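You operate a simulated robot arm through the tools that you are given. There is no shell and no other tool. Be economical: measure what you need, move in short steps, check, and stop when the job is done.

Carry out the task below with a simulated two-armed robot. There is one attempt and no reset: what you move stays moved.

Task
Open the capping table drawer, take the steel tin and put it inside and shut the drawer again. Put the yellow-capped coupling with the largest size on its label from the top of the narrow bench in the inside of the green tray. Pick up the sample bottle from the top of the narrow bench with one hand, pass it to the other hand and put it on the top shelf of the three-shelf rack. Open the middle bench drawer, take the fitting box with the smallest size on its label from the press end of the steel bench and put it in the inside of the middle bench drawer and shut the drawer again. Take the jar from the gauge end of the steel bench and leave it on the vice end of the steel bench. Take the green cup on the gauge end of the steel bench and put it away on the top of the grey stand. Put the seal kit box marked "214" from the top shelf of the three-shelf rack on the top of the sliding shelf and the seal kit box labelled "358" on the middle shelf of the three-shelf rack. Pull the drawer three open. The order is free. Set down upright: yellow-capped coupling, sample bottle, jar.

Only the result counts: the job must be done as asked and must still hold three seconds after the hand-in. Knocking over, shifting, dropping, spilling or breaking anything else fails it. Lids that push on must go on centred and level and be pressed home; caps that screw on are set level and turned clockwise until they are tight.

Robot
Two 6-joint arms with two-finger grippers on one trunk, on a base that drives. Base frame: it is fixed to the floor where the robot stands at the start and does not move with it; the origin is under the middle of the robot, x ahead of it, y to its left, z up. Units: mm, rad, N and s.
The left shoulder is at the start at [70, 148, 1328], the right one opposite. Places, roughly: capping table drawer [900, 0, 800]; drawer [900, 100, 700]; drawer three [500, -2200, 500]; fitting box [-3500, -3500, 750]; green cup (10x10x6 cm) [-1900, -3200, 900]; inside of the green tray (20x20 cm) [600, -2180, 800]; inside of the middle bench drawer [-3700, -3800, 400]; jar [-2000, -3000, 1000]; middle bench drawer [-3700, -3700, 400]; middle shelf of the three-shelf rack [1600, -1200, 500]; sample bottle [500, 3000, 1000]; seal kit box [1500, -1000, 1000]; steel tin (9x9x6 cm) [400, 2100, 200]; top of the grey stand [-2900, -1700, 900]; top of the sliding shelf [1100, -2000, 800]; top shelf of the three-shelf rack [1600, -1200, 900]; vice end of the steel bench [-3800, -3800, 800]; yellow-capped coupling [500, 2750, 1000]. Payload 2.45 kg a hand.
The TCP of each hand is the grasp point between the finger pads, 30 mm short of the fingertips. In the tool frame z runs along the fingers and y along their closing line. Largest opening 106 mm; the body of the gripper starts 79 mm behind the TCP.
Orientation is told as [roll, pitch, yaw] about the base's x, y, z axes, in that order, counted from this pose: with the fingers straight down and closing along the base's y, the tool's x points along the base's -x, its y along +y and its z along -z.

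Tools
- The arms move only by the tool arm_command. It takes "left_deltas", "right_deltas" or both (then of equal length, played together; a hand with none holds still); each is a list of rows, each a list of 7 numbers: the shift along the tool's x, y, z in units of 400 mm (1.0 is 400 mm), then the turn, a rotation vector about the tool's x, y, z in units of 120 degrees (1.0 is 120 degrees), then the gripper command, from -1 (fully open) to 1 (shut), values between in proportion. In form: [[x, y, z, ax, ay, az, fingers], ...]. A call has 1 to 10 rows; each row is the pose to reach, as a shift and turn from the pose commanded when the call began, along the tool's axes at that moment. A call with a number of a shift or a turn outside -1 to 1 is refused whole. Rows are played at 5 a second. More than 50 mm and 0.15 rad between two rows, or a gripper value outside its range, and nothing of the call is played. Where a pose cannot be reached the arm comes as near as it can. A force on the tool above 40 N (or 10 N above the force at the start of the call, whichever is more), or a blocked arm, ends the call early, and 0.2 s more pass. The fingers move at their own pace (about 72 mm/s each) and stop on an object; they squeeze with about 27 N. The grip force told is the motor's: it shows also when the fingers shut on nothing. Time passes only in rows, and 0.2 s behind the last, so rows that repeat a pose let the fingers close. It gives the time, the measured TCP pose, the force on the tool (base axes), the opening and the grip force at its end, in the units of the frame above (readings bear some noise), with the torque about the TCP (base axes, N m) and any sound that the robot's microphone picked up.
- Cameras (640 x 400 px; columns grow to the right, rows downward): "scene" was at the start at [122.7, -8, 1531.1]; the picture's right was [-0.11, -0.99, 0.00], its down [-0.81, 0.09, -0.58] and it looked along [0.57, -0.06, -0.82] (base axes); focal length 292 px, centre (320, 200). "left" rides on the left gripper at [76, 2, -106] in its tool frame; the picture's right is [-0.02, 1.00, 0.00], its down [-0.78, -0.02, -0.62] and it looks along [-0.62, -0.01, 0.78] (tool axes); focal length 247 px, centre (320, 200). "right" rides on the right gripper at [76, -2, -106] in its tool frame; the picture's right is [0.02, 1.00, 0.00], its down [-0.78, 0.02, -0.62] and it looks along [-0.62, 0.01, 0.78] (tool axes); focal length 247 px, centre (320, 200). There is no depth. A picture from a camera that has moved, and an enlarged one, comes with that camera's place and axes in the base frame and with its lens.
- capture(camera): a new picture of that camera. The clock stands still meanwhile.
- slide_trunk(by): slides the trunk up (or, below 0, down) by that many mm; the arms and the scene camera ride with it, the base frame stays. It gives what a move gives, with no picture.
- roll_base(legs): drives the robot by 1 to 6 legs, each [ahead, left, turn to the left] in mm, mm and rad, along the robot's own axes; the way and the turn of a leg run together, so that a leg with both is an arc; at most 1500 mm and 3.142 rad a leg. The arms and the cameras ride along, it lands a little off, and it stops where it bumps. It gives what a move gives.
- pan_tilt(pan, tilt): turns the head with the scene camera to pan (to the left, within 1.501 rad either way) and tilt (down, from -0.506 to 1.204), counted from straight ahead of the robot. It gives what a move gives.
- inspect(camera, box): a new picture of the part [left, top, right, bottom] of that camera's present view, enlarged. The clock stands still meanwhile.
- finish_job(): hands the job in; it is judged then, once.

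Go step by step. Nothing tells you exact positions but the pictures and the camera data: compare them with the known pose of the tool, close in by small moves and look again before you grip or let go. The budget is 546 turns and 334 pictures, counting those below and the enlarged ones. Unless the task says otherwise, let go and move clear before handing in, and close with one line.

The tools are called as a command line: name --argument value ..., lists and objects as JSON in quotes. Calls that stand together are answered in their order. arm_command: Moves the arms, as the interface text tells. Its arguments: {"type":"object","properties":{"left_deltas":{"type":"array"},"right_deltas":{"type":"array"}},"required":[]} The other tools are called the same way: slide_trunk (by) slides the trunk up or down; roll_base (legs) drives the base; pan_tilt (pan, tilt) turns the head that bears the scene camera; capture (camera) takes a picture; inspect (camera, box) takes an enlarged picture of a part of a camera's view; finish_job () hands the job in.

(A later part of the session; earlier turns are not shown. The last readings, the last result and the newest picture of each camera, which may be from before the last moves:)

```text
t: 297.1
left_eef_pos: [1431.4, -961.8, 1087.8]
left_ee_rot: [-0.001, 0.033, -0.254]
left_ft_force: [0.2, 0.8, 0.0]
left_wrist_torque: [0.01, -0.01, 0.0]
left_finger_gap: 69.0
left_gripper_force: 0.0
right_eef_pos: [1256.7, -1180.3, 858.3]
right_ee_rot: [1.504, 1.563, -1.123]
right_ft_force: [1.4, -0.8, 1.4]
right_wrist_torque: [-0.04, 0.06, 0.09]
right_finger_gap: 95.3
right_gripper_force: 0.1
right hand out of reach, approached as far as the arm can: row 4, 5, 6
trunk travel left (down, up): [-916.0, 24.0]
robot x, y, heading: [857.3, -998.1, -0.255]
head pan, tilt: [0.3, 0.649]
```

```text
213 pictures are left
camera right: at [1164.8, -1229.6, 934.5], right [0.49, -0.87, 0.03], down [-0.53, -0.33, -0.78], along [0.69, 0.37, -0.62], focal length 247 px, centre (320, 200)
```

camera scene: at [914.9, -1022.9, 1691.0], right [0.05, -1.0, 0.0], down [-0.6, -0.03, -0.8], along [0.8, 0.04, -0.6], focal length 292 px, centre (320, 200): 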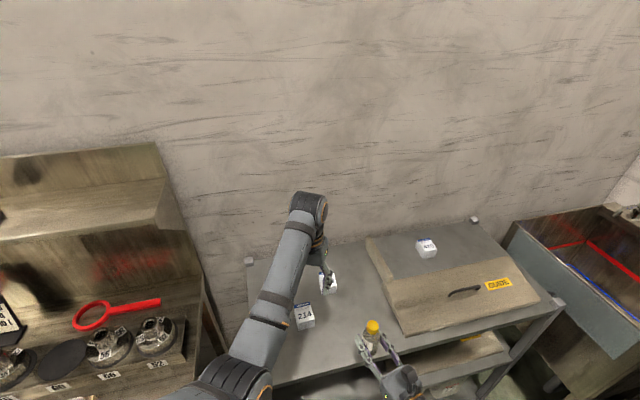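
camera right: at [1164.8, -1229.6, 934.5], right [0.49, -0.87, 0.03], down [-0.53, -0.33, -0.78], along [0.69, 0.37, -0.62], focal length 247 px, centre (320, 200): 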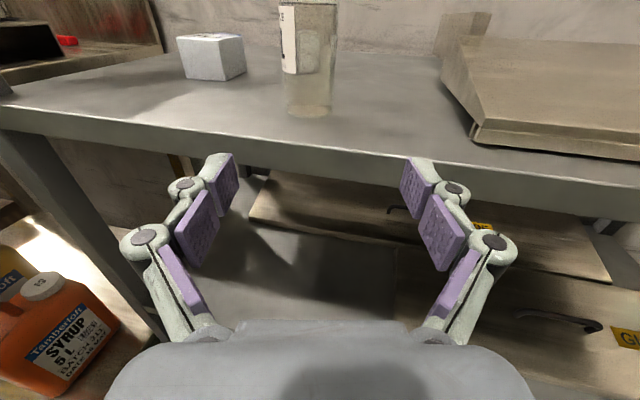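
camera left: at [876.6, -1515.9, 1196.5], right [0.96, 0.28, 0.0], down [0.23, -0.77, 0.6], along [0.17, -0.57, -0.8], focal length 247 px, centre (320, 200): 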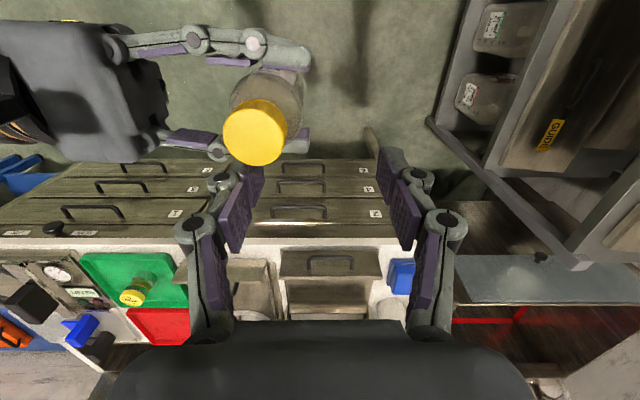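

Bottle stands upright on the top shelf. Next, the boxes: look with the left camera for picking 214 from above.

capture --camera "left"

inspect --camera "scene" --box '[230, 220, 470, 400]'

```text
212 pictures are left
camera left: at [1363.0, -941.1, 1196.2], right [0.27, 0.96, 0.0], down [0.77, -0.22, 0.59], along [0.57, -0.16, -0.8], focal length 247 px, centre (320, 200)
```

left: 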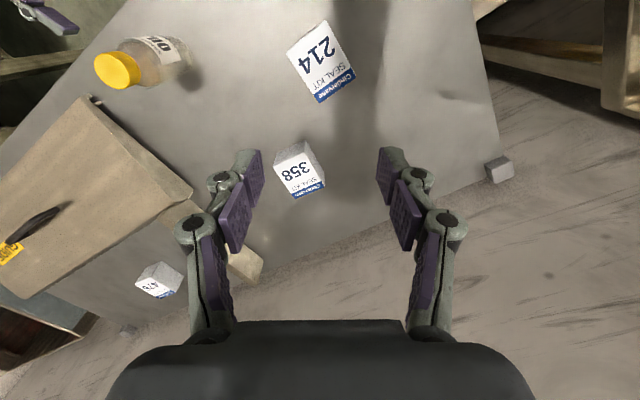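

```text
2.22 times, centred on (350, 310) of scene
camera zoom: at [991.3, -1007.5, 1670.5], right [0.05, -1.0, 0.0], down [-0.6, -0.03, -0.8], along [0.8, 0.04, -0.61], focal length 649 px, centre (253, -44)
```

zoom: 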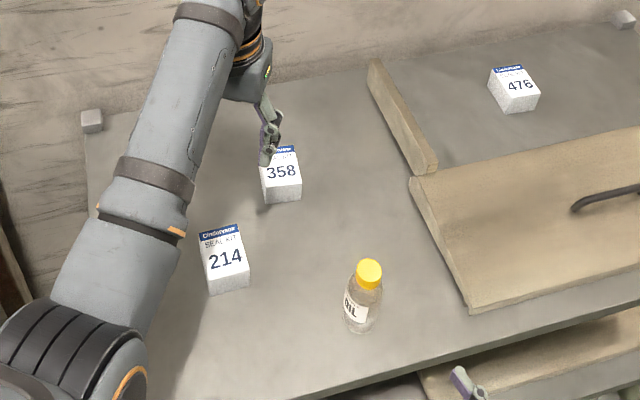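

I'll back away from the rack and restore the right hand to tool-down by retracing its rotations.

roll_base --legs '[[-300, 0, 0]]'

arm_command --right_deltas '[[0.06, 0, 0.02, 0.06, 0, 0, -0.8], [0.12, 0, 0.04, 0.12, 0, 0, -0.8], [0.18, 0, 0.06, 0.18, 0, 0, -0.8], [0.24, 0, 0.06, 0.24, 0, 0, -0.8], [0.3, 0, 0.06, 0.3, 0, 0, -0.8], [0.3, 0, 0.06, 0.36, 0, 0, -0.8], [0.3, 0, 0.06, 0.36, 0, 0, -0.8]]'

arm_command --right_deltas '[[0, 0, 0, 0.0413, -0.0413, -0.0413, -0.8], [0, 0, 0, 0.0826, -0.0826, -0.0826, -0.8], [0, 0, 0, 0.1239, -0.1239, -0.1239, -0.8], [0, 0, 0, 0.1652, -0.1652, -0.1652, -0.8], [0, 0, 0, 0.2065, -0.2065, -0.2065, -0.8], [0, 0, 0, 0.2478, -0.2478, -0.2478, -0.8], [0, 0, 0, 0.2891, -0.2891, -0.2891, -0.8], [0, 0, 0, 0.3304, -0.3304, -0.3304, -0.8], [0, 0, 0, 0.3717, -0.3717, -0.3717, -0.8], [0, 0, 0, 0.413, -0.413, -0.413, -0.8]]'

arm_command --right_deltas '[[0, 0, 0, 0.0413, -0.0413, -0.0413, -0.8], [0, 0, 0, 0.0826, -0.0826, -0.0826, -0.8], [0, 0, 0, 0.1239, -0.1239, -0.1239, -0.8], [0, 0, 0, 0.1644, -0.1644, -0.1644, -0.8], [0, 0, 0, 0.1644, -0.1644, -0.1644, -0.8]]'

```text
t: 299.1
left_eef_pos: [1139.1, -885.9, 1087.3]
left_ee_rot: [-0.001, 0.034, -0.25]
left_ft_force: [0.6, 0.6, -0.7]
left_wrist_torque: [0.0, -0.01, 0.01]
left_finger_gap: 69.0
left_gripper_force: 0.0
right_eef_pos: [967.9, -1104.1, 859.9]
right_ee_rot: [1.992, 1.561, -0.633]
right_ft_force: [-1.0, -0.2, 0.5]
right_wrist_torque: [-0.04, -0.03, 0.01]
right_finger_gap: 95.5
right_gripper_force: 0.1
trunk travel left (down, up): [-916.0, 24.0]
robot x, y, heading: [561.2, -926.7, -0.247]
head pan, tilt: [0.3, 0.649]
```

```text
t: 300.8
left_eef_pos: [1136.9, -886.0, 1087.8]
left_ee_rot: [-0.002, 0.033, -0.249]
left_ft_force: [0.0, -0.4, -0.5]
left_wrist_torque: [0.0, 0.01, 0.05]
left_finger_gap: 69.1
left_gripper_force: 0.1
right_eef_pos: [1001.5, -1097.4, 963.4]
right_ee_rot: [1.367, 1.558, -0.499]
right_ft_force: [0.0, 0.5, -0.3]
right_wrist_torque: [0.01, 0.0, 0.03]
right_finger_gap: 95.6
right_gripper_force: 0.1
right hand out of reach, approached as far as the arm can: row 1, 2, 3, 4, 5, 6, 7
trunk travel left (down, up): [-916.0, 24.0]
robot x, y, heading: [560.8, -927.6, -0.248]
head pan, tilt: [0.3, 0.649]
```

```text
t: 302.9
left_eef_pos: [1137.9, -884.2, 1089.2]
left_ee_rot: [-0.002, 0.033, -0.249]
left_ft_force: [0.5, 0.3, 0.4]
left_wrist_torque: [0.0, 0.0, -0.01]
left_finger_gap: 68.8
left_gripper_force: 0.1
right_eef_pos: [1070.3, -1102.9, 919.3]
right_ee_rot: [0.29, 0.378, -0.593]
right_ft_force: [0.5, 0.7, 0.7]
right_wrist_torque: [-0.02, 0.01, 0.0]
right_finger_gap: 95.3
right_gripper_force: 0.0
right hand out of reach, approached as far as the arm can: row 1, 2, 3, 4, 5, 6, 7, 8, 9, 10
trunk travel left (down, up): [-916.0, 24.0]
robot x, y, heading: [557.8, -922.7, -0.248]
head pan, tilt: [0.3, 0.649]
```

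```text
t: 304.1
left_eef_pos: [1136.5, -886.2, 1088.5]
left_ee_rot: [-0.003, 0.034, -0.25]
left_ft_force: [-0.2, -1.0, -0.2]
left_wrist_torque: [0.0, 0.0, -0.02]
left_finger_gap: 68.9
left_gripper_force: 0.1
right_eef_pos: [1101.8, -1101.7, 900.2]
right_ee_rot: [-0.005, -0.012, -0.297]
right_ft_force: [-0.3, 0.9, 0.1]
right_wrist_torque: [-0.02, -0.01, 0.01]
right_finger_gap: 95.4
right_gripper_force: 0.0
right hand out of reach, approached as far as the arm can: row 1, 2, 3, 4, 5
trunk travel left (down, up): [-916.0, 24.0]
robot x, y, heading: [561.5, -925.5, -0.254]
head pan, tilt: [0.3, 0.649]
```

arm_command --right_deltas '[[0.03, -0.1, -0.06, 0, 0, 0, -0.8], [0.06, -0.2, -0.12, 0, 0, 0, -0.8], [0.1, -0.3, -0.18, 0, 0, 0, -0.8], [0.13, -0.4, -0.24, 0, 0, 0, -0.8], [0.17, -0.5, -0.3, 0, 0, 0, -0.8], [0.2, -0.6, -0.36, 0, 0, 0, -0.8], [0.2, -0.65, -0.36, 0, 0, 0, -0.8]]'

pan_tilt --pan -0.3 --tilt 0.9

capture --camera "scene"

```text
t: 305.8
left_eef_pos: [1135.2, -887.6, 1088.9]
left_ee_rot: [-0.002, 0.033, -0.249]
left_ft_force: [-0.2, -0.2, -0.3]
left_wrist_torque: [0.0, 0.01, 0.01]
left_finger_gap: 68.9
left_gripper_force: 0.2
right_eef_pos: [1096.7, -1397.2, 991.2]
right_ee_rot: [-0.002, -0.01, -0.298]
right_ft_force: [-0.3, -0.6, -0.5]
right_wrist_torque: [0.0, -0.02, 0.02]
right_finger_gap: 95.4
right_gripper_force: 0.2
right hand out of reach, approached as far as the arm can: row 1, 2, 3, 4, 5, 6, 7
trunk travel left (down, up): [-916.0, 24.0]
robot x, y, heading: [561.6, -922.3, -0.25]
head pan, tilt: [0.3, 0.649]
```

```text
t: 306.8
left_eef_pos: [1136.3, -886.2, 1089.0]
left_ee_rot: [-0.001, 0.033, -0.25]
left_ft_force: [-0.6, 1.3, 0.8]
left_wrist_torque: [0.02, 0.0, -0.01]
left_finger_gap: 69.0
left_gripper_force: 0.1
right_eef_pos: [1097.7, -1396.1, 990.5]
right_ee_rot: [-0.002, -0.009, -0.3]
right_ft_force: [0.5, 0.0, 1.1]
right_wrist_torque: [0.02, 0.03, 0.0]
right_finger_gap: 95.3
right_gripper_force: 0.2
trunk travel left (down, up): [-916.0, 24.0]
robot x, y, heading: [556.2, -925.6, -0.254]
head pan, tilt: [-0.3, 0.901]
```

```text
210 pictures are left
camera scene: at [673.9, -976.8, 1650.3], right [-0.52, -0.85, 0.0], down [-0.67, 0.41, -0.62], along [0.53, -0.32, -0.78], focal length 292 px, centre (320, 200)
```

scene: 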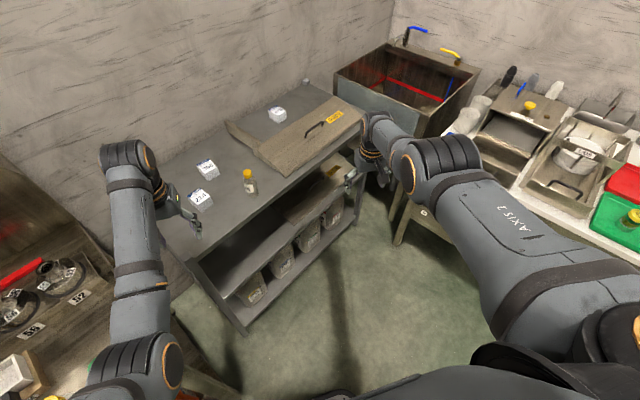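

The right arm has gone straight; test whether it can come back inward.

arm_command --right_deltas '[[0.1, 0, 0, 0, 0, 0, -0.8], [0.2, 0, 0, 0, 0, 0, -0.8], [0.3, 0, 0, 0, 0, 0, -0.8], [0.4, 0, 0, 0, 0, 0, -0.8]]'

arm_command --right_deltas '[[0, 0, 0.1, 0, 0, 0, -0.8], [0, 0, 0.2, 0, 0, 0, -0.8], [0.05, 0, 0.25, 0, 0, 0, -0.8]]'

```text
t: 307.8
left_eef_pos: [1136.9, -886.4, 1087.9]
left_ee_rot: [-0.002, 0.034, -0.248]
left_ft_force: [-0.4, -0.1, 0.2]
left_wrist_torque: [0.01, -0.03, -0.02]
left_finger_gap: 69.1
left_gripper_force: 0.0
right_eef_pos: [1057.4, -1401.3, 918.5]
right_ee_rot: [-0.003, -0.011, -0.299]
right_ft_force: [0.3, 0.3, 0.2]
right_wrist_torque: [0.03, 0.0, 0.0]
right_finger_gap: 95.4
right_gripper_force: 0.0
right hand out of reach, approached as far as the arm can: row 1, 2, 3, 4
trunk travel left (down, up): [-916.0, 24.0]
robot x, y, heading: [559.5, -925.3, -0.253]
head pan, tilt: [-0.3, 0.901]
```

```text
t: 308.6
left_eef_pos: [1136.7, -884.8, 1088.3]
left_ee_rot: [-0.002, 0.033, -0.249]
left_ft_force: [-0.4, -0.6, -0.5]
left_wrist_torque: [0.01, 0.03, -0.04]
left_finger_gap: 69.0
left_gripper_force: 0.1
right_eef_pos: [1027.0, -1380.0, 858.9]
right_ee_rot: [-0.004, -0.012, -0.3]
right_ft_force: [0.0, 0.7, 0.3]
right_wrist_torque: [0.03, 0.01, -0.03]
right_finger_gap: 95.3
right_gripper_force: 0.1
right hand out of reach, approached as far as the arm can: row 1, 2, 3
trunk travel left (down, up): [-916.0, 24.0]
robot x, y, heading: [559.7, -926.6, -0.249]
head pan, tilt: [-0.3, 0.901]
```

Same branch issue as before. I'll re-apply the left-pointing rotation, move to the hand-over location, and unwind there properly.

arm_command --right_deltas '[[0, 0, 0, -0.0413, 0.0413, 0.0413, -1], [0, 0, 0, -0.0826, 0.0826, 0.0826, -1], [0, 0, 0, -0.1239, 0.1239, 0.1239, -1], [0, 0, 0, -0.1652, 0.1652, 0.1652, -1], [0, 0, 0, -0.2065, 0.2065, 0.2065, -1], [0, 0, 0, -0.2478, 0.2478, 0.2478, -1], [0, 0, 0, -0.2891, 0.2891, 0.2891, -1], [0, 0, 0, -0.3304, 0.3304, 0.3304, -1], [0, 0, 0, -0.3717, 0.3717, 0.3717, -1], [0, 0, 0, -0.413, 0.413, 0.413, -1]]'

arm_command --right_deltas '[[0, 0, 0.05, -0.0413, 0.0413, 0.0413, -1], [0, 0, 0.1, -0.0826, 0.0826, 0.0826, -1], [0, 0, 0.15, -0.1239, 0.1239, 0.1239, -1], [0, 0, 0.2, -0.1644, 0.1644, 0.1644, -1], [0.05, 0, 0.25, -0.1644, 0.1644, 0.1644, -1]]'

capture --camera "right"

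```text
t: 310.8
left_eef_pos: [1134.2, -887.0, 1087.9]
left_ee_rot: [-0.001, 0.032, -0.249]
left_ft_force: [-0.4, -0.1, -0.2]
left_wrist_torque: [0.03, 0.01, 0.0]
left_finger_gap: 68.9
left_gripper_force: 0.0
right_eef_pos: [937.7, -1253.4, 967.8]
right_ee_rot: [0.616, 1.069, -0.9]
right_ft_force: [-1.1, 0.8, -0.9]
right_wrist_torque: [0.09, -0.01, -0.06]
right_finger_gap: 105.7
right_gripper_force: 0.0
right hand out of reach, approached as far as the arm can: row 1, 2, 3, 4, 5, 6, 7, 8, 9, 10
trunk travel left (down, up): [-916.0, 24.0]
robot x, y, heading: [557.2, -923.2, -0.246]
head pan, tilt: [-0.3, 0.901]
```

```text
t: 311.9
left_eef_pos: [1137.1, -884.9, 1088.7]
left_ee_rot: [0.0, 0.034, -0.249]
left_ft_force: [-0.3, 0.7, -0.3]
left_wrist_torque: [0.03, 0.0, 0.02]
left_finger_gap: 68.8
left_gripper_force: 0.0
right_eef_pos: [933.3, -1160.2, 939.3]
right_ee_rot: [1.205, 1.56, -0.666]
right_ft_force: [0.0, 0.2, 0.2]
right_wrist_torque: [0.03, 0.0, -0.04]
right_finger_gap: 106.1
right_gripper_force: 0.2
right hand out of reach, approached as far as the arm can: row 2, 3, 4
trunk travel left (down, up): [-916.0, 24.0]
robot x, y, heading: [560.4, -927.8, -0.251]
head pan, tilt: [-0.3, 0.901]
```

```text
209 pictures are left
camera right: at [901.8, -1259.6, 1015.9], right [0.95, -0.3, 0.03], down [-0.16, -0.6, -0.78], along [0.25, 0.74, -0.62], focal length 247 px, centre (320, 200)
```

right: 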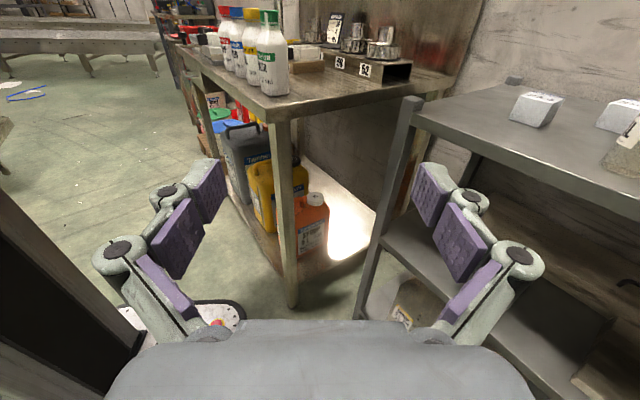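

arm_command --right_deltas '[[0.08, 0.05, 0, 0, 0, 0, -1], [0.16, 0.1, -0.03, 0, 0, 0, -1], [0.24, 0.15, -0.08, 0, 0, 0, -1], [0.285, 0.17, -0.13, 0, 0, 0, -1], [0.285, 0.17, -0.13, 0, 0, 0, -1]]'

arm_command --right_deltas '[[0, 0, 0, 0.0413, -0.0413, -0.0413, -0.8], [0, 0, 0, 0.0826, -0.0826, -0.0826, -0.8], [0, 0, 0, 0.1239, -0.1239, -0.1239, -0.8], [0, 0, 0, 0.1652, -0.1652, -0.1652, -0.8], [0, 0, 0, 0.2065, -0.2065, -0.2065, -0.8], [0, 0, 0, 0.2478, -0.2478, -0.2478, -0.8], [0, 0, 0, 0.2891, -0.2891, -0.2891, -0.8], [0, 0, 0, 0.3304, -0.3304, -0.3304, -0.8], [0, 0, 0, 0.3717, -0.3717, -0.3717, -0.8], [0, 0, 0, 0.413, -0.413, -0.413, -0.8]]'

arm_command --right_deltas '[[0, 0, 0, 0.0413, -0.0413, -0.0413, -0.8], [0, 0, 0, 0.0826, -0.0826, -0.0826, -0.8], [0, 0, 0, 0.1239, -0.1239, -0.1239, -0.8], [0, 0, 0, 0.1644, -0.1644, -0.1644, -0.8], [0, 0, 0, 0.1644, -0.1644, -0.1644, -0.8]]'

```text
t: 313.1
left_eef_pos: [1136.5, -885.5, 1088.7]
left_ee_rot: [-0.002, 0.034, -0.248]
left_ft_force: [0.7, 0.1, -0.2]
left_wrist_torque: [0.03, 0.02, 0.01]
left_finger_gap: 68.8
left_gripper_force: 0.1
right_eef_pos: [997.5, -1247.0, 1036.0]
right_ee_rot: [1.346, 1.561, -0.526]
right_ft_force: [0.5, 0.0, -0.5]
right_wrist_torque: [0.02, 0.01, 0.02]
right_finger_gap: 106.3
right_gripper_force: 0.1
right hand out of reach, approached as far as the arm can: row 1, 2, 3, 4, 5
trunk travel left (down, up): [-916.0, 24.0]
robot x, y, heading: [561.8, -924.8, -0.252]
head pan, tilt: [-0.3, 0.901]
```

```text
t: 315.4
left_eef_pos: [1137.4, -884.1, 1088.0]
left_ee_rot: [-0.001, 0.034, -0.251]
left_ft_force: [0.4, 0.2, 0.0]
left_wrist_torque: [-0.02, -0.01, -0.01]
left_finger_gap: 68.9
left_gripper_force: 0.1
right_eef_pos: [1072.0, -1272.4, 1000.7]
right_ee_rot: [0.291, 0.378, -0.591]
right_ft_force: [0.6, 0.4, -0.5]
right_wrist_torque: [-0.02, 0.04, 0.01]
right_finger_gap: 95.4
right_gripper_force: 0.0
right hand out of reach, approached as far as the arm can: row 2, 3, 4, 5, 6, 7, 8, 9, 10
trunk travel left (down, up): [-916.0, 24.0]
robot x, y, heading: [560.1, -923.8, -0.247]
head pan, tilt: [-0.3, 0.901]
```

```text
t: 316.6
left_eef_pos: [1136.2, -885.2, 1088.7]
left_ee_rot: [-0.002, 0.033, -0.251]
left_ft_force: [0.4, 0.8, 1.0]
left_wrist_torque: [0.04, -0.01, 0.0]
left_finger_gap: 69.0
left_gripper_force: 0.0
right_eef_pos: [1128.8, -1288.9, 974.5]
right_ee_rot: [-0.005, -0.009, -0.299]
right_ft_force: [0.5, -0.1, 0.4]
right_wrist_torque: [0.02, 0.0, -0.02]
right_finger_gap: 95.4
right_gripper_force: 0.1
right hand out of reach, approached as far as the arm can: row 1, 2, 3, 4, 5
trunk travel left (down, up): [-916.0, 24.0]
robot x, y, heading: [559.2, -927.5, -0.249]
head pan, tilt: [-0.3, 0.901]
```

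pan_tilt --pan -0.6 --tilt 0.8

capture --camera "scene"

capture --camera "left"

```text
t: 317.4
left_eef_pos: [1136.1, -885.2, 1087.8]
left_ee_rot: [-0.002, 0.032, -0.248]
left_ft_force: [-0.9, -0.5, 0.9]
left_wrist_torque: [0.04, 0.0, -0.01]
left_finger_gap: 69.1
left_gripper_force: 0.0
right_eef_pos: [1127.7, -1289.3, 975.3]
right_ee_rot: [-0.003, -0.01, -0.3]
right_ft_force: [-0.1, -0.1, -0.7]
right_wrist_torque: [0.0, -0.04, 0.01]
right_finger_gap: 95.6
right_gripper_force: 0.0
trunk travel left (down, up): [-916.0, 24.0]
robot x, y, heading: [557.9, -927.8, -0.253]
head pan, tilt: [-0.6, 0.799]
```

```text
208 pictures are left
camera scene: at [662.7, -998.2, 1658.2], right [-0.75, -0.66, 0.0], down [-0.47, 0.54, -0.7], along [0.46, -0.52, -0.72], focal length 292 px, centre (320, 200)
```

scene: 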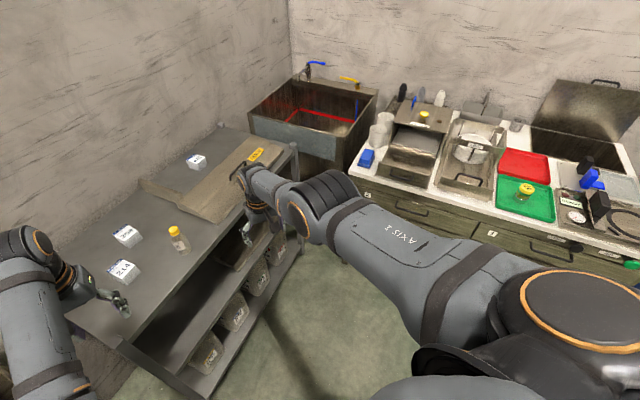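

```text
207 pictures are left
camera left: at [1067.7, -865.0, 1196.9], right [0.27, 0.96, 0.0], down [0.77, -0.21, 0.6], along [0.57, -0.16, -0.8], focal length 247 px, centre (320, 200)
```

left: 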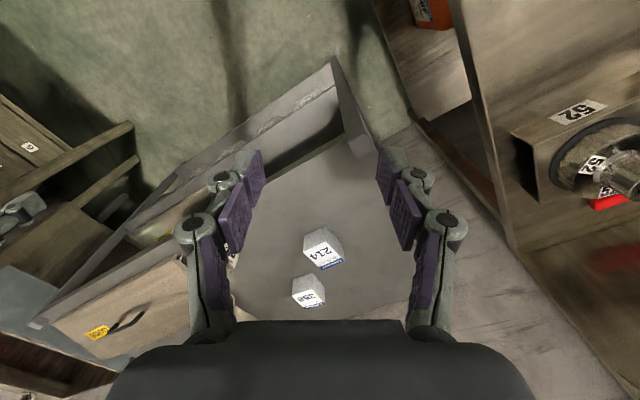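

The arm is straight-out and the solver is stuck at that singularity. Tilting the tool forward pulls the wrist inward, which freed the left arm before; try it on the right.

arm_command --right_deltas '[[0, 0, 0, 0, -0.07, 0, -0.8], [0, 0, 0, 0, -0.14, 0, -0.8], [0, 0, 0, 0, -0.21, 0, -0.8], [0, 0, 0, 0, -0.28, 0, -0.8], [0, 0, 0, 0, -0.35, 0, -0.8], [0, 0, 0, 0, -0.42, 0, -0.8], [0, 0, 0, 0, -0.49, 0, -0.8], [0, 0, 0, 0, -0.56, 0, -0.8]]'

arm_command --right_deltas '[[0, 0, -0.1, 0, 0, 0, -0.8], [0, 0, -0.2, 0, 0, 0, -0.8], [0, 0, -0.3, 0, 0, 0, -0.8]]'

```text
t: 319.1
left_eef_pos: [1135.9, -885.8, 1089.4]
left_ee_rot: [0.002, 0.031, -0.248]
left_ft_force: [-0.1, -0.1, 0.3]
left_wrist_torque: [-0.01, -0.03, 0.01]
left_finger_gap: 68.6
left_gripper_force: 0.0
right_eef_pos: [1179.2, -1330.9, 919.5]
right_ee_rot: [0.385, -1.12, -0.759]
right_ft_force: [4.2, 3.0, 5.0]
right_wrist_torque: [-0.17, 0.55, -0.12]
right_finger_gap: 95.4
right_gripper_force: 0.1
right hand out of reach, approached as far as the arm can: row 1, 2, 3, 4, 5, 6, 7, 8
trunk travel left (down, up): [-916.0, 24.0]
robot x, y, heading: [558.4, -924.6, -0.244]
head pan, tilt: [-0.6, 0.799]
```

```text
t: 319.9
left_eef_pos: [1132.9, -883.3, 1088.6]
left_ee_rot: [-0.003, 0.028, -0.247]
left_ft_force: [-1.0, 0.5, 1.2]
left_wrist_torque: [-0.02, -0.04, 0.0]
left_finger_gap: 69.0
left_gripper_force: 0.1
right_eef_pos: [1065.6, -1298.6, 966.4]
right_ee_rot: [-0.386, -1.169, 0.083]
right_ft_force: [1.4, 4.0, -2.4]
right_wrist_torque: [0.13, -0.18, -0.36]
right_finger_gap: 95.4
right_gripper_force: 0.1
right hand out of reach, approached as far as the arm can: row 1, 2
trunk travel left (down, up): [-916.0, 24.0]
robot x, y, heading: [563.4, -924.8, -0.249]
head pan, tilt: [-0.6, 0.799]
```

It came loose (last row reached). Pull further inward and up.

arm_command --right_deltas '[[0, 0, -0.1, 0, 0, 0, -0.8], [0, 0, -0.2, 0, 0, 0, -0.8], [0, 0, -0.25, 0, 0, 0, -0.8], [0, 0, -0.25, 0, 0, 0, -0.8]]'

capture --camera "scene"

```text
t: 320.9
left_eef_pos: [1137.4, -884.9, 1088.8]
left_ee_rot: [-0.002, 0.033, -0.248]
left_ft_force: [-0.6, 0.3, 0.8]
left_wrist_torque: [0.0, 0.03, 0.01]
left_finger_gap: 68.6
left_gripper_force: 0.0
right_eef_pos: [983.0, -1267.8, 997.9]
right_ee_rot: [-0.009, -1.184, -0.292]
right_ft_force: [0.6, 0.2, 0.7]
right_wrist_torque: [0.01, 0.04, 0.03]
right_finger_gap: 95.2
right_gripper_force: 0.1
trunk travel left (down, up): [-916.0, 24.0]
robot x, y, heading: [561.0, -924.2, -0.249]
head pan, tilt: [-0.6, 0.799]
```

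```text
206 pictures are left
camera scene: at [664.0, -998.7, 1658.1], right [-0.75, -0.66, 0.0], down [-0.47, 0.54, -0.7], along [0.46, -0.52, -0.72], focal length 292 px, centre (320, 200)
```

scene: 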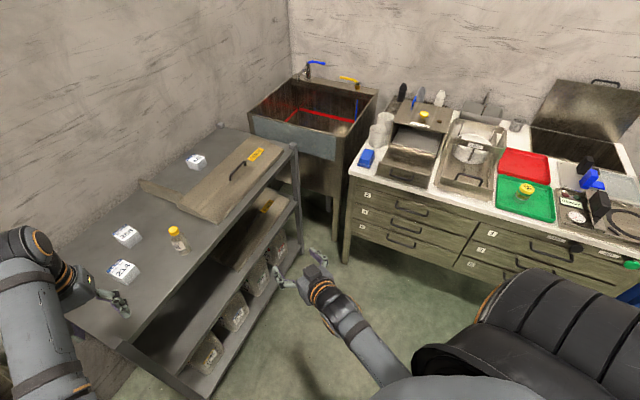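

The right arm is back in the elbow-low branch. Untilt it to tool-down.

arm_command --right_deltas '[[0, -0.02, 0, 0, 0.07, 0, -0.8], [0, -0.04, 0, 0, 0.14, 0, -0.8], [0, -0.06, 0, 0, 0.21, 0, -0.8], [0, -0.08, 0, 0, 0.28, 0, -0.8], [0, -0.1, 0, 0, 0.35, 0, -0.8], [0, -0.12, 0, 0, 0.42, 0, -0.8], [0, -0.14, 0, 0, 0.49, 0, -0.8], [0, -0.16, 0, 0, 0.565, 0, -0.8], [0, -0.16, 0, 0, 0.565, 0, -0.8]]'

arm_command --right_deltas '[[0, 0, -0.1, 0, 0, -0.02, -0.8], [0.05, 0, -0.15, 0, 0, -0.02, -0.8], [0.1, 0, -0.15, 0, 0, -0.02, -0.8]]'

```text
refused: row 8 steps farther than a row can; nothing moved
```

```text
t: 321.8
left_eef_pos: [1137.9, -885.5, 1088.5]
left_ee_rot: [-0.003, 0.033, -0.248]
left_ft_force: [-0.2, 0.3, -0.3]
left_wrist_torque: [0.02, 0.05, 0.02]
left_finger_gap: 68.8
left_gripper_force: 0.1
right_eef_pos: [912.4, -1244.9, 981.6]
right_ee_rot: [-0.111, -1.181, -0.181]
right_ft_force: [0.5, 0.3, 0.7]
right_wrist_torque: [0.01, -0.02, -0.03]
right_finger_gap: 95.6
right_gripper_force: 0.1
trunk travel left (down, up): [-916.0, 24.0]
robot x, y, heading: [560.2, -924.8, -0.253]
head pan, tilt: [-0.6, 0.799]
```

arm_command --right_deltas '[[-0.02, -0.02, 0.012, 0, 0.07, 0, -0.8], [-0.04, -0.04, 0.025, 0, 0.14, 0, -0.8], [-0.06, -0.06, 0.038, 0, 0.21, 0, -0.8], [-0.08, -0.08, 0.05, 0, 0.28, 0, -0.8], [-0.1, -0.1, 0.063, 0, 0.35, 0, -0.8], [-0.12, -0.12, 0.075, 0, 0.42, 0, -0.8], [-0.14, -0.14, 0.09, 0, 0.49, 0, -0.8], [-0.15, -0.15, 0.1, 0, 0.56, 0, -0.8], [-0.15, -0.15, 0.1, 0, 0.56, 0, -0.8]]'

```text
t: 323.8
left_eef_pos: [1136.8, -885.7, 1088.6]
left_ee_rot: [-0.003, 0.033, -0.248]
left_ft_force: [-0.8, 0.4, 0.8]
left_wrist_torque: [-0.02, -0.01, 0.0]
left_finger_gap: 69.2
left_gripper_force: 0.0
right_eef_pos: [954.2, -1318.8, 1027.0]
right_ee_rot: [-0.042, -0.011, -0.283]
right_ft_force: [-0.1, 0.1, 0.5]
right_wrist_torque: [0.0, 0.02, -0.02]
right_finger_gap: 95.2
right_gripper_force: 0.0
trunk travel left (down, up): [-916.0, 24.0]
robot x, y, heading: [559.7, -923.7, -0.251]
head pan, tilt: [-0.6, 0.799]
```

Right arm is home again. Now position for picking box 358 with the left hand: drive and turn square to the rack.

roll_base --legs '[[461, -352, 0], [0, 0, 0.55]]'

capture --camera "left"

pan_tilt --pan 0.2 --tilt 0.8

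capture --camera "scene"

```text
t: 328.6
left_eef_pos: [1392.4, -1059.2, 1088.3]
left_ee_rot: [-0.002, 0.033, 0.299]
left_ft_force: [-0.9, 0.6, -0.2]
left_wrist_torque: [0.02, 0.02, -0.02]
left_finger_gap: 68.8
left_gripper_force: 0.0
right_eef_pos: [1461.7, -1525.1, 1026.8]
right_ee_rot: [-0.041, -0.01, 0.263]
right_ft_force: [-0.1, 0.3, -0.7]
right_wrist_torque: [-0.03, 0.0, -0.01]
right_finger_gap: 95.1
right_gripper_force: 0.0
trunk travel left (down, up): [-916.0, 24.0]
robot x, y, heading: [922.7, -1392.1, 0.297]
head pan, tilt: [-0.6, 0.799]
```

```text
205 pictures are left
camera left: at [1323.2, -1077.9, 1196.9], right [-0.27, 0.96, 0.0], down [0.77, 0.22, 0.6], along [0.57, 0.16, -0.8], focal length 247 px, centre (320, 200)
```

left: 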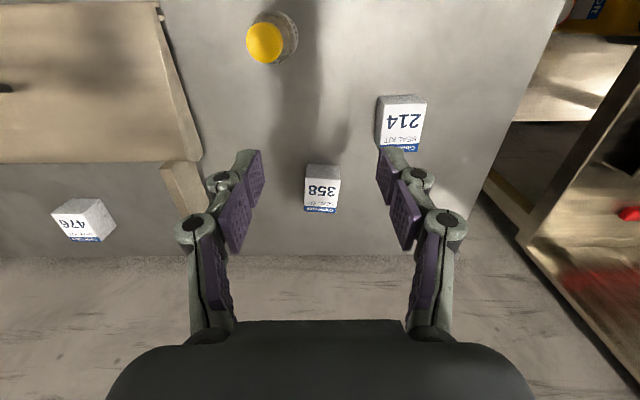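

```text
t: 329.8
left_eef_pos: [1392.9, -1058.3, 1087.9]
left_ee_rot: [-0.002, 0.033, 0.3]
left_ft_force: [0.2, -0.3, -0.4]
left_wrist_torque: [-0.01, 0.01, -0.02]
left_finger_gap: 69.1
left_gripper_force: 0.2
right_eef_pos: [1461.1, -1524.8, 1026.2]
right_ee_rot: [-0.041, -0.011, 0.264]
right_ft_force: [-1.0, 0.2, -0.4]
right_wrist_torque: [-0.02, 0.01, 0.02]
right_finger_gap: 95.4
right_gripper_force: 0.2
trunk travel left (down, up): [-916.0, 24.0]
robot x, y, heading: [919.1, -1390.5, 0.296]
head pan, tilt: [0.201, 0.799]
```

```text
204 pictures are left
camera scene: at [1039.8, -1339.5, 1658.2], right [0.48, -0.88, 0.0], down [-0.63, -0.34, -0.7], along [0.61, 0.33, -0.72], focal length 292 px, centre (320, 200)
```

scene: 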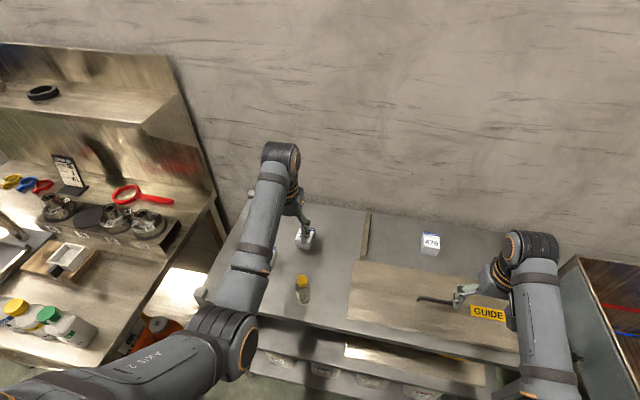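

Boxes are square with the hand. Box 358 is straight ahead 123 mm. I'll drive 50 and do the rest with the arm while descending partway.

roll_base --legs '[[50, 0, 0]]'

arm_command --left_deltas '[[-0.06, 0, 0.05, 0, -0.016, 0, -0.4], [-0.12, 0, 0.12, 0, -0.016, 0, -0.4], [-0.18, 0, 0.2, 0, -0.016, 0, -0.4], [-0.18, 0, 0.28, 0, -0.016, 0, -0.4], [-0.18, 0, 0.28, 0, -0.016, 0, -0.4]]'

capture --camera "left"

```text
t: 330.7
left_eef_pos: [1433.1, -1045.2, 1092.0]
left_ee_rot: [-0.002, 0.028, 0.301]
left_ft_force: [-1.3, -0.1, 0.8]
left_wrist_torque: [0.0, -0.09, -0.01]
left_finger_gap: 68.8
left_gripper_force: 0.1
right_eef_pos: [1502.5, -1510.8, 1029.1]
right_ee_rot: [-0.042, -0.019, 0.266]
right_ft_force: [-0.1, -0.3, 0.6]
right_wrist_torque: [0.05, -0.11, 0.0]
right_finger_gap: 95.5
right_gripper_force: 0.0
trunk travel left (down, up): [-916.0, 24.0]
robot x, y, heading: [967.6, -1378.2, 0.298]
head pan, tilt: [0.201, 0.799]
```

```text
t: 331.9
left_eef_pos: [1500.9, -1023.3, 975.8]
left_ee_rot: [-0.003, -0.003, 0.301]
left_ft_force: [-0.6, -0.2, 0.7]
left_wrist_torque: [0.01, -0.04, 0.01]
left_finger_gap: 74.2
left_gripper_force: 0.1
right_eef_pos: [1507.6, -1507.9, 1026.5]
right_ee_rot: [-0.043, -0.013, 0.265]
right_ft_force: [-0.2, 0.8, 0.4]
right_wrist_torque: [-0.02, 0.0, 0.02]
right_finger_gap: 95.4
right_gripper_force: 0.0
trunk travel left (down, up): [-916.0, 24.0]
robot x, y, heading: [968.2, -1378.6, 0.303]
head pan, tilt: [0.201, 0.799]
```

```text
203 pictures are left
camera left: at [1429.7, -1043.2, 1081.2], right [-0.28, 0.96, 0.0], down [0.75, 0.22, 0.62], along [0.6, 0.17, -0.78], focal length 247 px, centre (320, 200)
```

left: 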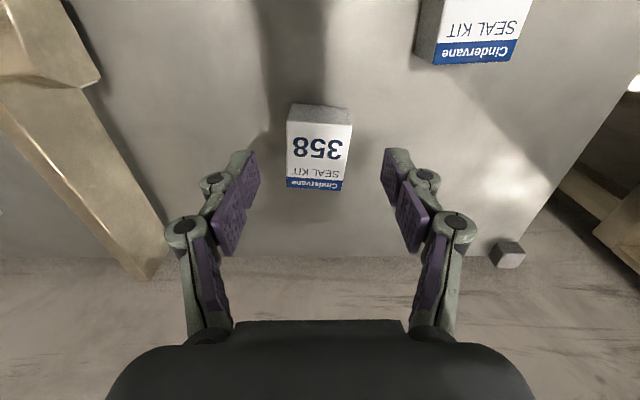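

Box is centred; forward 20 mm and down to grip.

arm_command --left_deltas '[[-0.05, -0.003, 0, 0, 0, 0, -0.4], [-0.05, -0.003, 0.08, 0, 0, 0, -0.4], [-0.05, -0.003, 0.14, 0, 0, 0, -0.4], [-0.05, -0.003, 0.18, 0, 0, 0, -0.4]]'

capture --camera "left"

```text
t: 332.9
left_eef_pos: [1504.5, -1022.1, 929.3]
left_ee_rot: [-0.002, -0.001, 0.299]
left_ft_force: [-0.7, -0.1, 0.1]
left_wrist_torque: [0.03, 0.0, 0.01]
left_finger_gap: 74.2
left_gripper_force: 0.1
left hand out of reach, approached as far as the arm can: row 2, 3, 4
right_eef_pos: [1509.5, -1508.4, 1025.8]
right_ee_rot: [-0.042, -0.008, 0.264]
right_ft_force: [-0.2, 0.1, 0.0]
right_wrist_torque: [0.0, 0.0, 0.01]
right_finger_gap: 95.4
right_gripper_force: 0.1
trunk travel left (down, up): [-916.0, 24.0]
robot x, y, heading: [965.4, -1377.5, 0.295]
head pan, tilt: [0.201, 0.799]
```

```text
202 pictures are left
camera left: at [1431.9, -1041.5, 1035.6], right [-0.28, 0.96, 0.0], down [0.75, 0.22, 0.62], along [0.6, 0.17, -0.78], focal length 247 px, centre (320, 200)
```

left: 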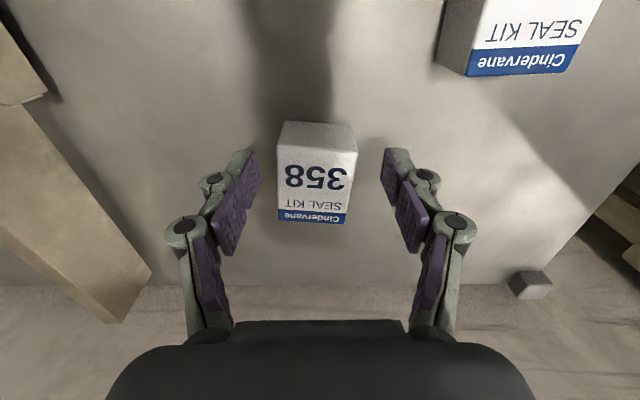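

At full stretch; I'll retract the arm 50 mm, then drive nearer and lower via trunk.

arm_command --left_deltas '[[0.06, 0, -0.02, 0, 0, 0, -0.4], [0.13, 0, -0.02, 0, 0, 0, -0.4], [0.13, 0, -0.02, 0, 0, 0, -0.4]]'

roll_base --legs '[[62, 0, 0]]'

capture --camera "left"

```text
t: 333.7
left_eef_pos: [1455.2, -1038.3, 936.2]
left_ee_rot: [-0.001, 0.002, 0.299]
left_ft_force: [0.7, -0.7, -0.3]
left_wrist_torque: [0.01, 0.02, -0.01]
left_finger_gap: 74.2
left_gripper_force: 0.0
right_eef_pos: [1510.6, -1507.2, 1026.9]
right_ee_rot: [-0.041, -0.011, 0.264]
right_ft_force: [0.6, 0.8, -1.1]
right_wrist_torque: [0.01, 0.02, 0.0]
right_finger_gap: 95.6
right_gripper_force: 0.0
trunk travel left (down, up): [-916.0, 24.0]
robot x, y, heading: [968.6, -1380.4, 0.301]
head pan, tilt: [0.201, 0.799]
```

```text
t: 334.7
left_eef_pos: [1508.0, -1020.1, 940.6]
left_ee_rot: [-0.001, -0.008, 0.301]
left_ft_force: [0.4, -0.3, 0.7]
left_wrist_torque: [0.06, -0.03, 0.0]
left_finger_gap: 74.3
left_gripper_force: 0.0
right_eef_pos: [1562.7, -1491.9, 1029.5]
right_ee_rot: [-0.041, -0.017, 0.267]
right_ft_force: [-0.1, 0.2, 0.3]
right_wrist_torque: [0.03, -0.1, -0.05]
right_finger_gap: 95.4
right_gripper_force: 0.1
trunk travel left (down, up): [-916.0, 24.0]
robot x, y, heading: [1027.4, -1359.8, 0.303]
head pan, tilt: [0.201, 0.799]
```

```text
201 pictures are left
camera left: at [1434.9, -1040.6, 1045.3], right [-0.28, 0.96, 0.0], down [0.75, 0.22, 0.63], along [0.6, 0.17, -0.78], focal length 247 px, centre (320, 200)
```

left: 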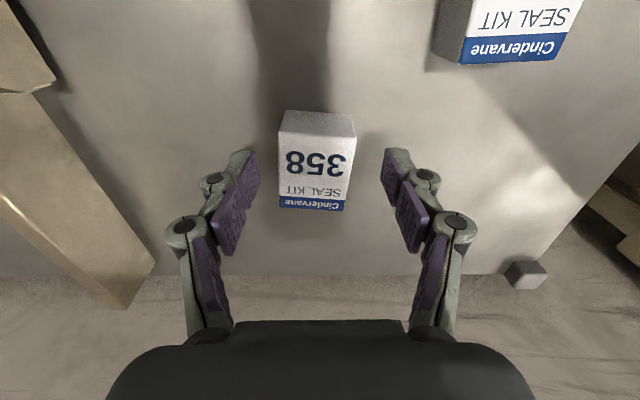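

arm_command --left_deltas '[[-0.03, -0.01, 0.03, 0, 0, 0, -0.4], [-0.03, -0.01, 0.07, 0, 0, 0, -0.4], [-0.03, -0.01, 0.095, 0, 0, 0, -0.4], [-0.03, -0.01, 0.095, 0, 0, 0, -0.4]]'

capture --camera "left"

```text
t: 335.7
left_eef_pos: [1527.5, -1018.0, 896.8]
left_ee_rot: [-0.002, 0.0, 0.299]
left_ft_force: [-0.1, 0.4, -0.4]
left_wrist_torque: [0.0, -0.02, 0.0]
left_finger_gap: 74.2
left_gripper_force: 0.1
right_eef_pos: [1567.8, -1490.0, 1026.6]
right_ee_rot: [-0.042, -0.012, 0.268]
right_ft_force: [-1.0, 0.4, 0.3]
right_wrist_torque: [0.02, 0.0, 0.02]
right_finger_gap: 95.5
right_gripper_force: 0.1
trunk travel left (down, up): [-916.0, 24.0]
robot x, y, heading: [1022.7, -1353.6, 0.302]
head pan, tilt: [0.201, 0.799]
```

```text
200 pictures are left
camera left: at [1455.1, -1038.2, 1003.4], right [-0.28, 0.96, 0.0], down [0.75, 0.22, 0.62], along [0.6, 0.17, -0.78], focal length 247 px, centre (320, 200)
```

left: 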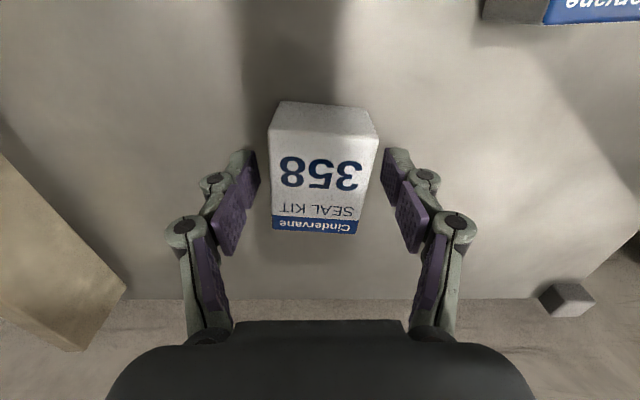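

arm_command --left_deltas '[[0, 0, 0, 0, 0, 0, 0.3], [0, 0, 0, 0, 0, 0, 1], [0, 0, 0, 0, 0, 0, 1], [0, 0, -0.06, 0, 0, 0, 1], [0.05, 0, -0.16, 0, 0, 0, 1], [0.1, 0, -0.26, 0, 0, 0, 1]]'

capture --camera "left"

```text
t: 337.1
left_eef_pos: [1490.6, -1031.6, 1002.8]
left_ee_rot: [-0.003, 0.002, 0.3]
left_ft_force: [0.3, 0.3, -0.7]
left_wrist_torque: [-0.01, -0.01, 0.0]
left_finger_gap: 49.3
left_gripper_force: 26.8
right_eef_pos: [1567.3, -1490.1, 1026.7]
right_ee_rot: [-0.042, -0.013, 0.268]
right_ft_force: [0.7, 0.4, -0.2]
right_wrist_torque: [0.03, -0.03, 0.0]
right_finger_gap: 95.3
right_gripper_force: 0.0
trunk travel left (down, up): [-916.0, 24.0]
robot x, y, heading: [1030.2, -1358.7, 0.301]
head pan, tilt: [0.201, 0.799]
```

```text
199 pictures are left
camera left: at [1418.6, -1052.1, 1108.7], right [-0.28, 0.96, 0.0], down [0.75, 0.22, 0.62], along [0.6, 0.17, -0.78], focal length 247 px, centre (320, 200)
```

left: 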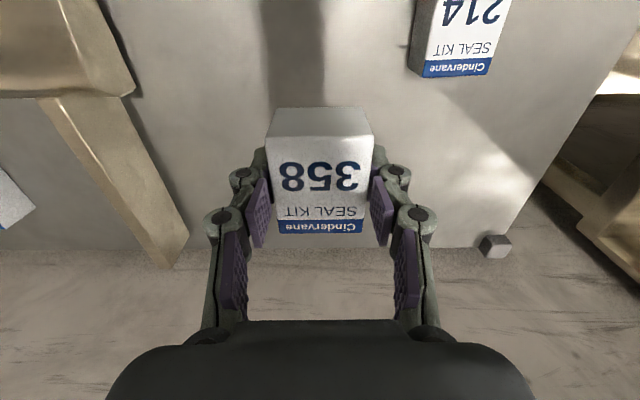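

Box 358 is gripped. Back off, lower the trunk, and look at the middle shelf.

roll_base --legs '[[-340, 0, 0]]'

slide_trunk --by -380

pan_tilt --pan 0.25 --tilt 0.75

capture --camera "scene"

capture --camera "left"

```text
t: 339.3
left_eef_pos: [1161.4, -1129.9, 1000.1]
left_ee_rot: [-0.002, 0.0, 0.313]
left_ft_force: [0.1, -0.1, -1.1]
left_wrist_torque: [0.01, 0.01, 0.0]
left_finger_gap: 49.2
left_gripper_force: 26.8
right_eef_pos: [1241.2, -1587.0, 1025.3]
right_ee_rot: [-0.043, -0.009, 0.277]
right_ft_force: [0.8, 0.3, 0.2]
right_wrist_torque: [-0.01, 0.01, -0.02]
right_finger_gap: 95.4
right_gripper_force: 0.0
trunk travel left (down, up): [-916.0, 24.0]
robot x, y, heading: [696.9, -1462.4, 0.315]
head pan, tilt: [0.201, 0.799]
```

```text
t: 343.0
left_eef_pos: [1158.5, -1131.9, 622.5]
left_ee_rot: [-0.003, -0.001, 0.312]
left_ft_force: [-0.5, -0.5, -1.1]
left_wrist_torque: [0.0, 0.02, 0.01]
left_finger_gap: 49.1
left_gripper_force: 27.6
right_eef_pos: [1240.4, -1588.2, 645.5]
right_ee_rot: [-0.043, -0.01, 0.277]
right_ft_force: [-0.3, -0.8, -0.3]
right_wrist_torque: [0.0, 0.04, 0.02]
right_finger_gap: 95.4
right_gripper_force: 0.1
trunk travel left (down, up): [-536.0, 404.0]
robot x, y, heading: [700.1, -1467.1, 0.313]
head pan, tilt: [0.201, 0.799]
```

```text
t: 343.6
left_eef_pos: [1157.5, -1130.3, 622.1]
left_ee_rot: [-0.003, 0.0, 0.313]
left_ft_force: [-0.1, 0.0, -0.4]
left_wrist_torque: [-0.02, 0.0, -0.03]
left_finger_gap: 49.0
left_gripper_force: 26.9
right_eef_pos: [1240.0, -1588.0, 646.0]
right_ee_rot: [-0.041, -0.011, 0.278]
right_ft_force: [0.0, -0.2, 0.1]
right_wrist_torque: [-0.03, -0.03, 0.0]
right_finger_gap: 95.3
right_gripper_force: 0.0
trunk travel left (down, up): [-536.0, 404.0]
robot x, y, heading: [701.2, -1461.5, 0.313]
head pan, tilt: [0.25, 0.75]
```

```text
198 pictures are left
camera scene: at [815.9, -1404.2, 1282.2], right [0.53, -0.85, 0.0], down [-0.58, -0.36, -0.73], along [0.62, 0.39, -0.68], focal length 292 px, centre (320, 200)
```

scene: 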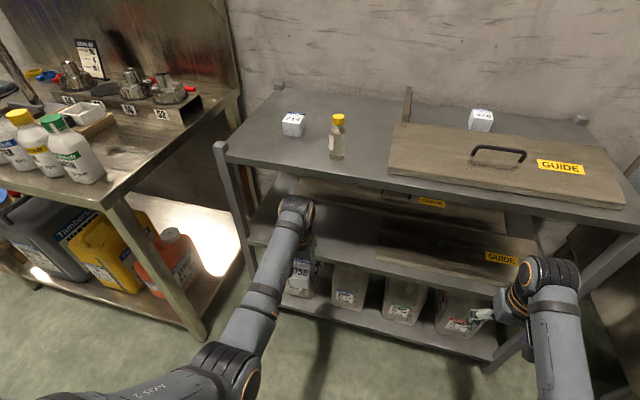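

```text
197 pictures are left
camera left: at [1087.2, -1151.3, 728.1], right [-0.29, 0.96, 0.0], down [0.75, 0.22, 0.62], along [0.6, 0.18, -0.78], focal length 247 px, centre (320, 200)
```

left: 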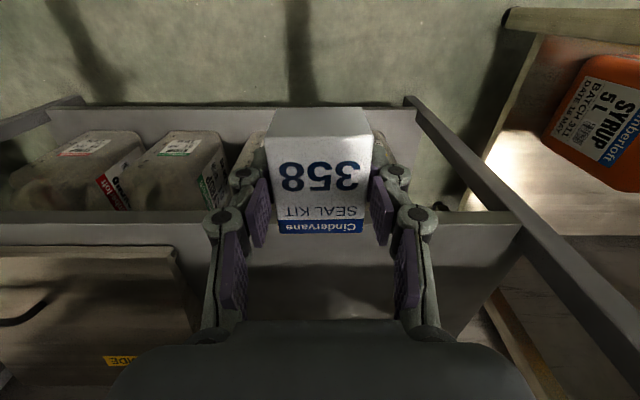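

Middle shelf is at z≈508 with free space left of the boards. I'll lower so the box just clears the shelf and the wrist clears the top shelf, then drive in partway.

slide_trunk --by -64

roll_base --legs '[[80, 0, -0.02]]'

capture --camera "left"

capture --camera "scene"

```text
t: 344.7
left_eef_pos: [1159.0, -1130.4, 557.5]
left_ee_rot: [-0.002, 0.002, 0.312]
left_ft_force: [0.1, -0.4, -1.6]
left_wrist_torque: [0.01, 0.04, 0.01]
left_finger_gap: 49.1
left_gripper_force: 26.9
right_eef_pos: [1240.3, -1587.6, 582.8]
right_ee_rot: [-0.041, -0.01, 0.277]
right_ft_force: [-1.5, -0.6, 1.0]
right_wrist_torque: [-0.02, 0.0, 0.01]
right_finger_gap: 95.4
right_gripper_force: 0.0
trunk travel left (down, up): [-472.0, 468.0]
robot x, y, heading: [696.7, -1462.9, 0.31]
head pan, tilt: [0.25, 0.75]
```

```text
t: 345.7
left_eef_pos: [1242.9, -1115.9, 557.7]
left_ee_rot: [0.0, 0.001, 0.29]
left_ft_force: [0.8, 0.5, -0.5]
left_wrist_torque: [-0.02, 0.02, 0.0]
left_finger_gap: 48.9
left_gripper_force: 26.3
right_eef_pos: [1314.8, -1574.7, 581.3]
right_ee_rot: [-0.042, -0.01, 0.257]
right_ft_force: [-0.7, 1.0, -0.7]
right_wrist_torque: [0.0, 0.0, 0.04]
right_finger_gap: 95.4
right_gripper_force: 0.0
trunk travel left (down, up): [-472.0, 468.0]
robot x, y, heading: [773.2, -1440.0, 0.293]
head pan, tilt: [0.25, 0.75]
```

```text
196 pictures are left
camera left: at [1171.2, -1135.5, 663.5], right [-0.27, 0.96, 0.0], down [0.76, 0.21, 0.62], along [0.6, 0.16, -0.78], focal length 247 px, centre (320, 200)
```

left: 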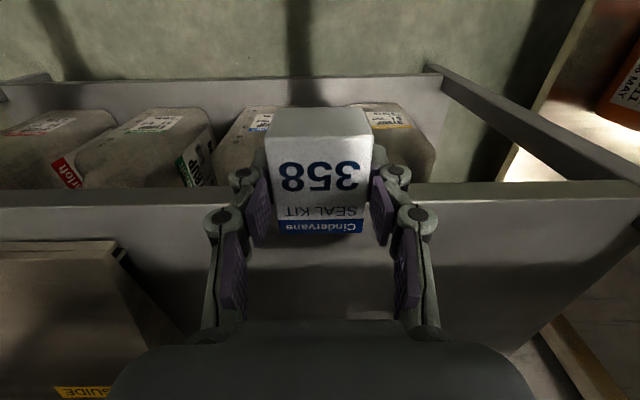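

```text
195 pictures are left
camera scene: at [895.3, -1382.5, 1218.0], right [0.51, -0.86, 0.0], down [-0.59, -0.35, -0.73], along [0.63, 0.38, -0.68], focal length 292 px, centre (320, 200)
```

scene: 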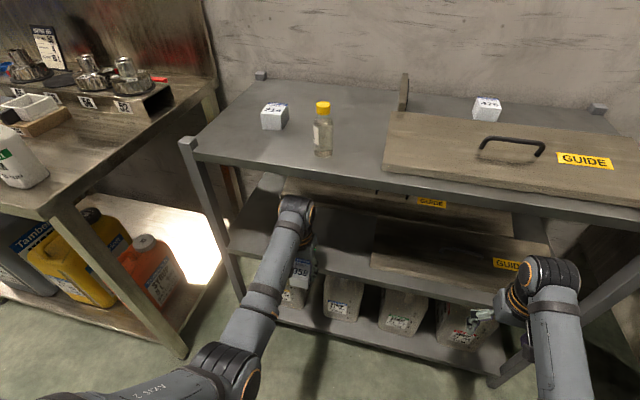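

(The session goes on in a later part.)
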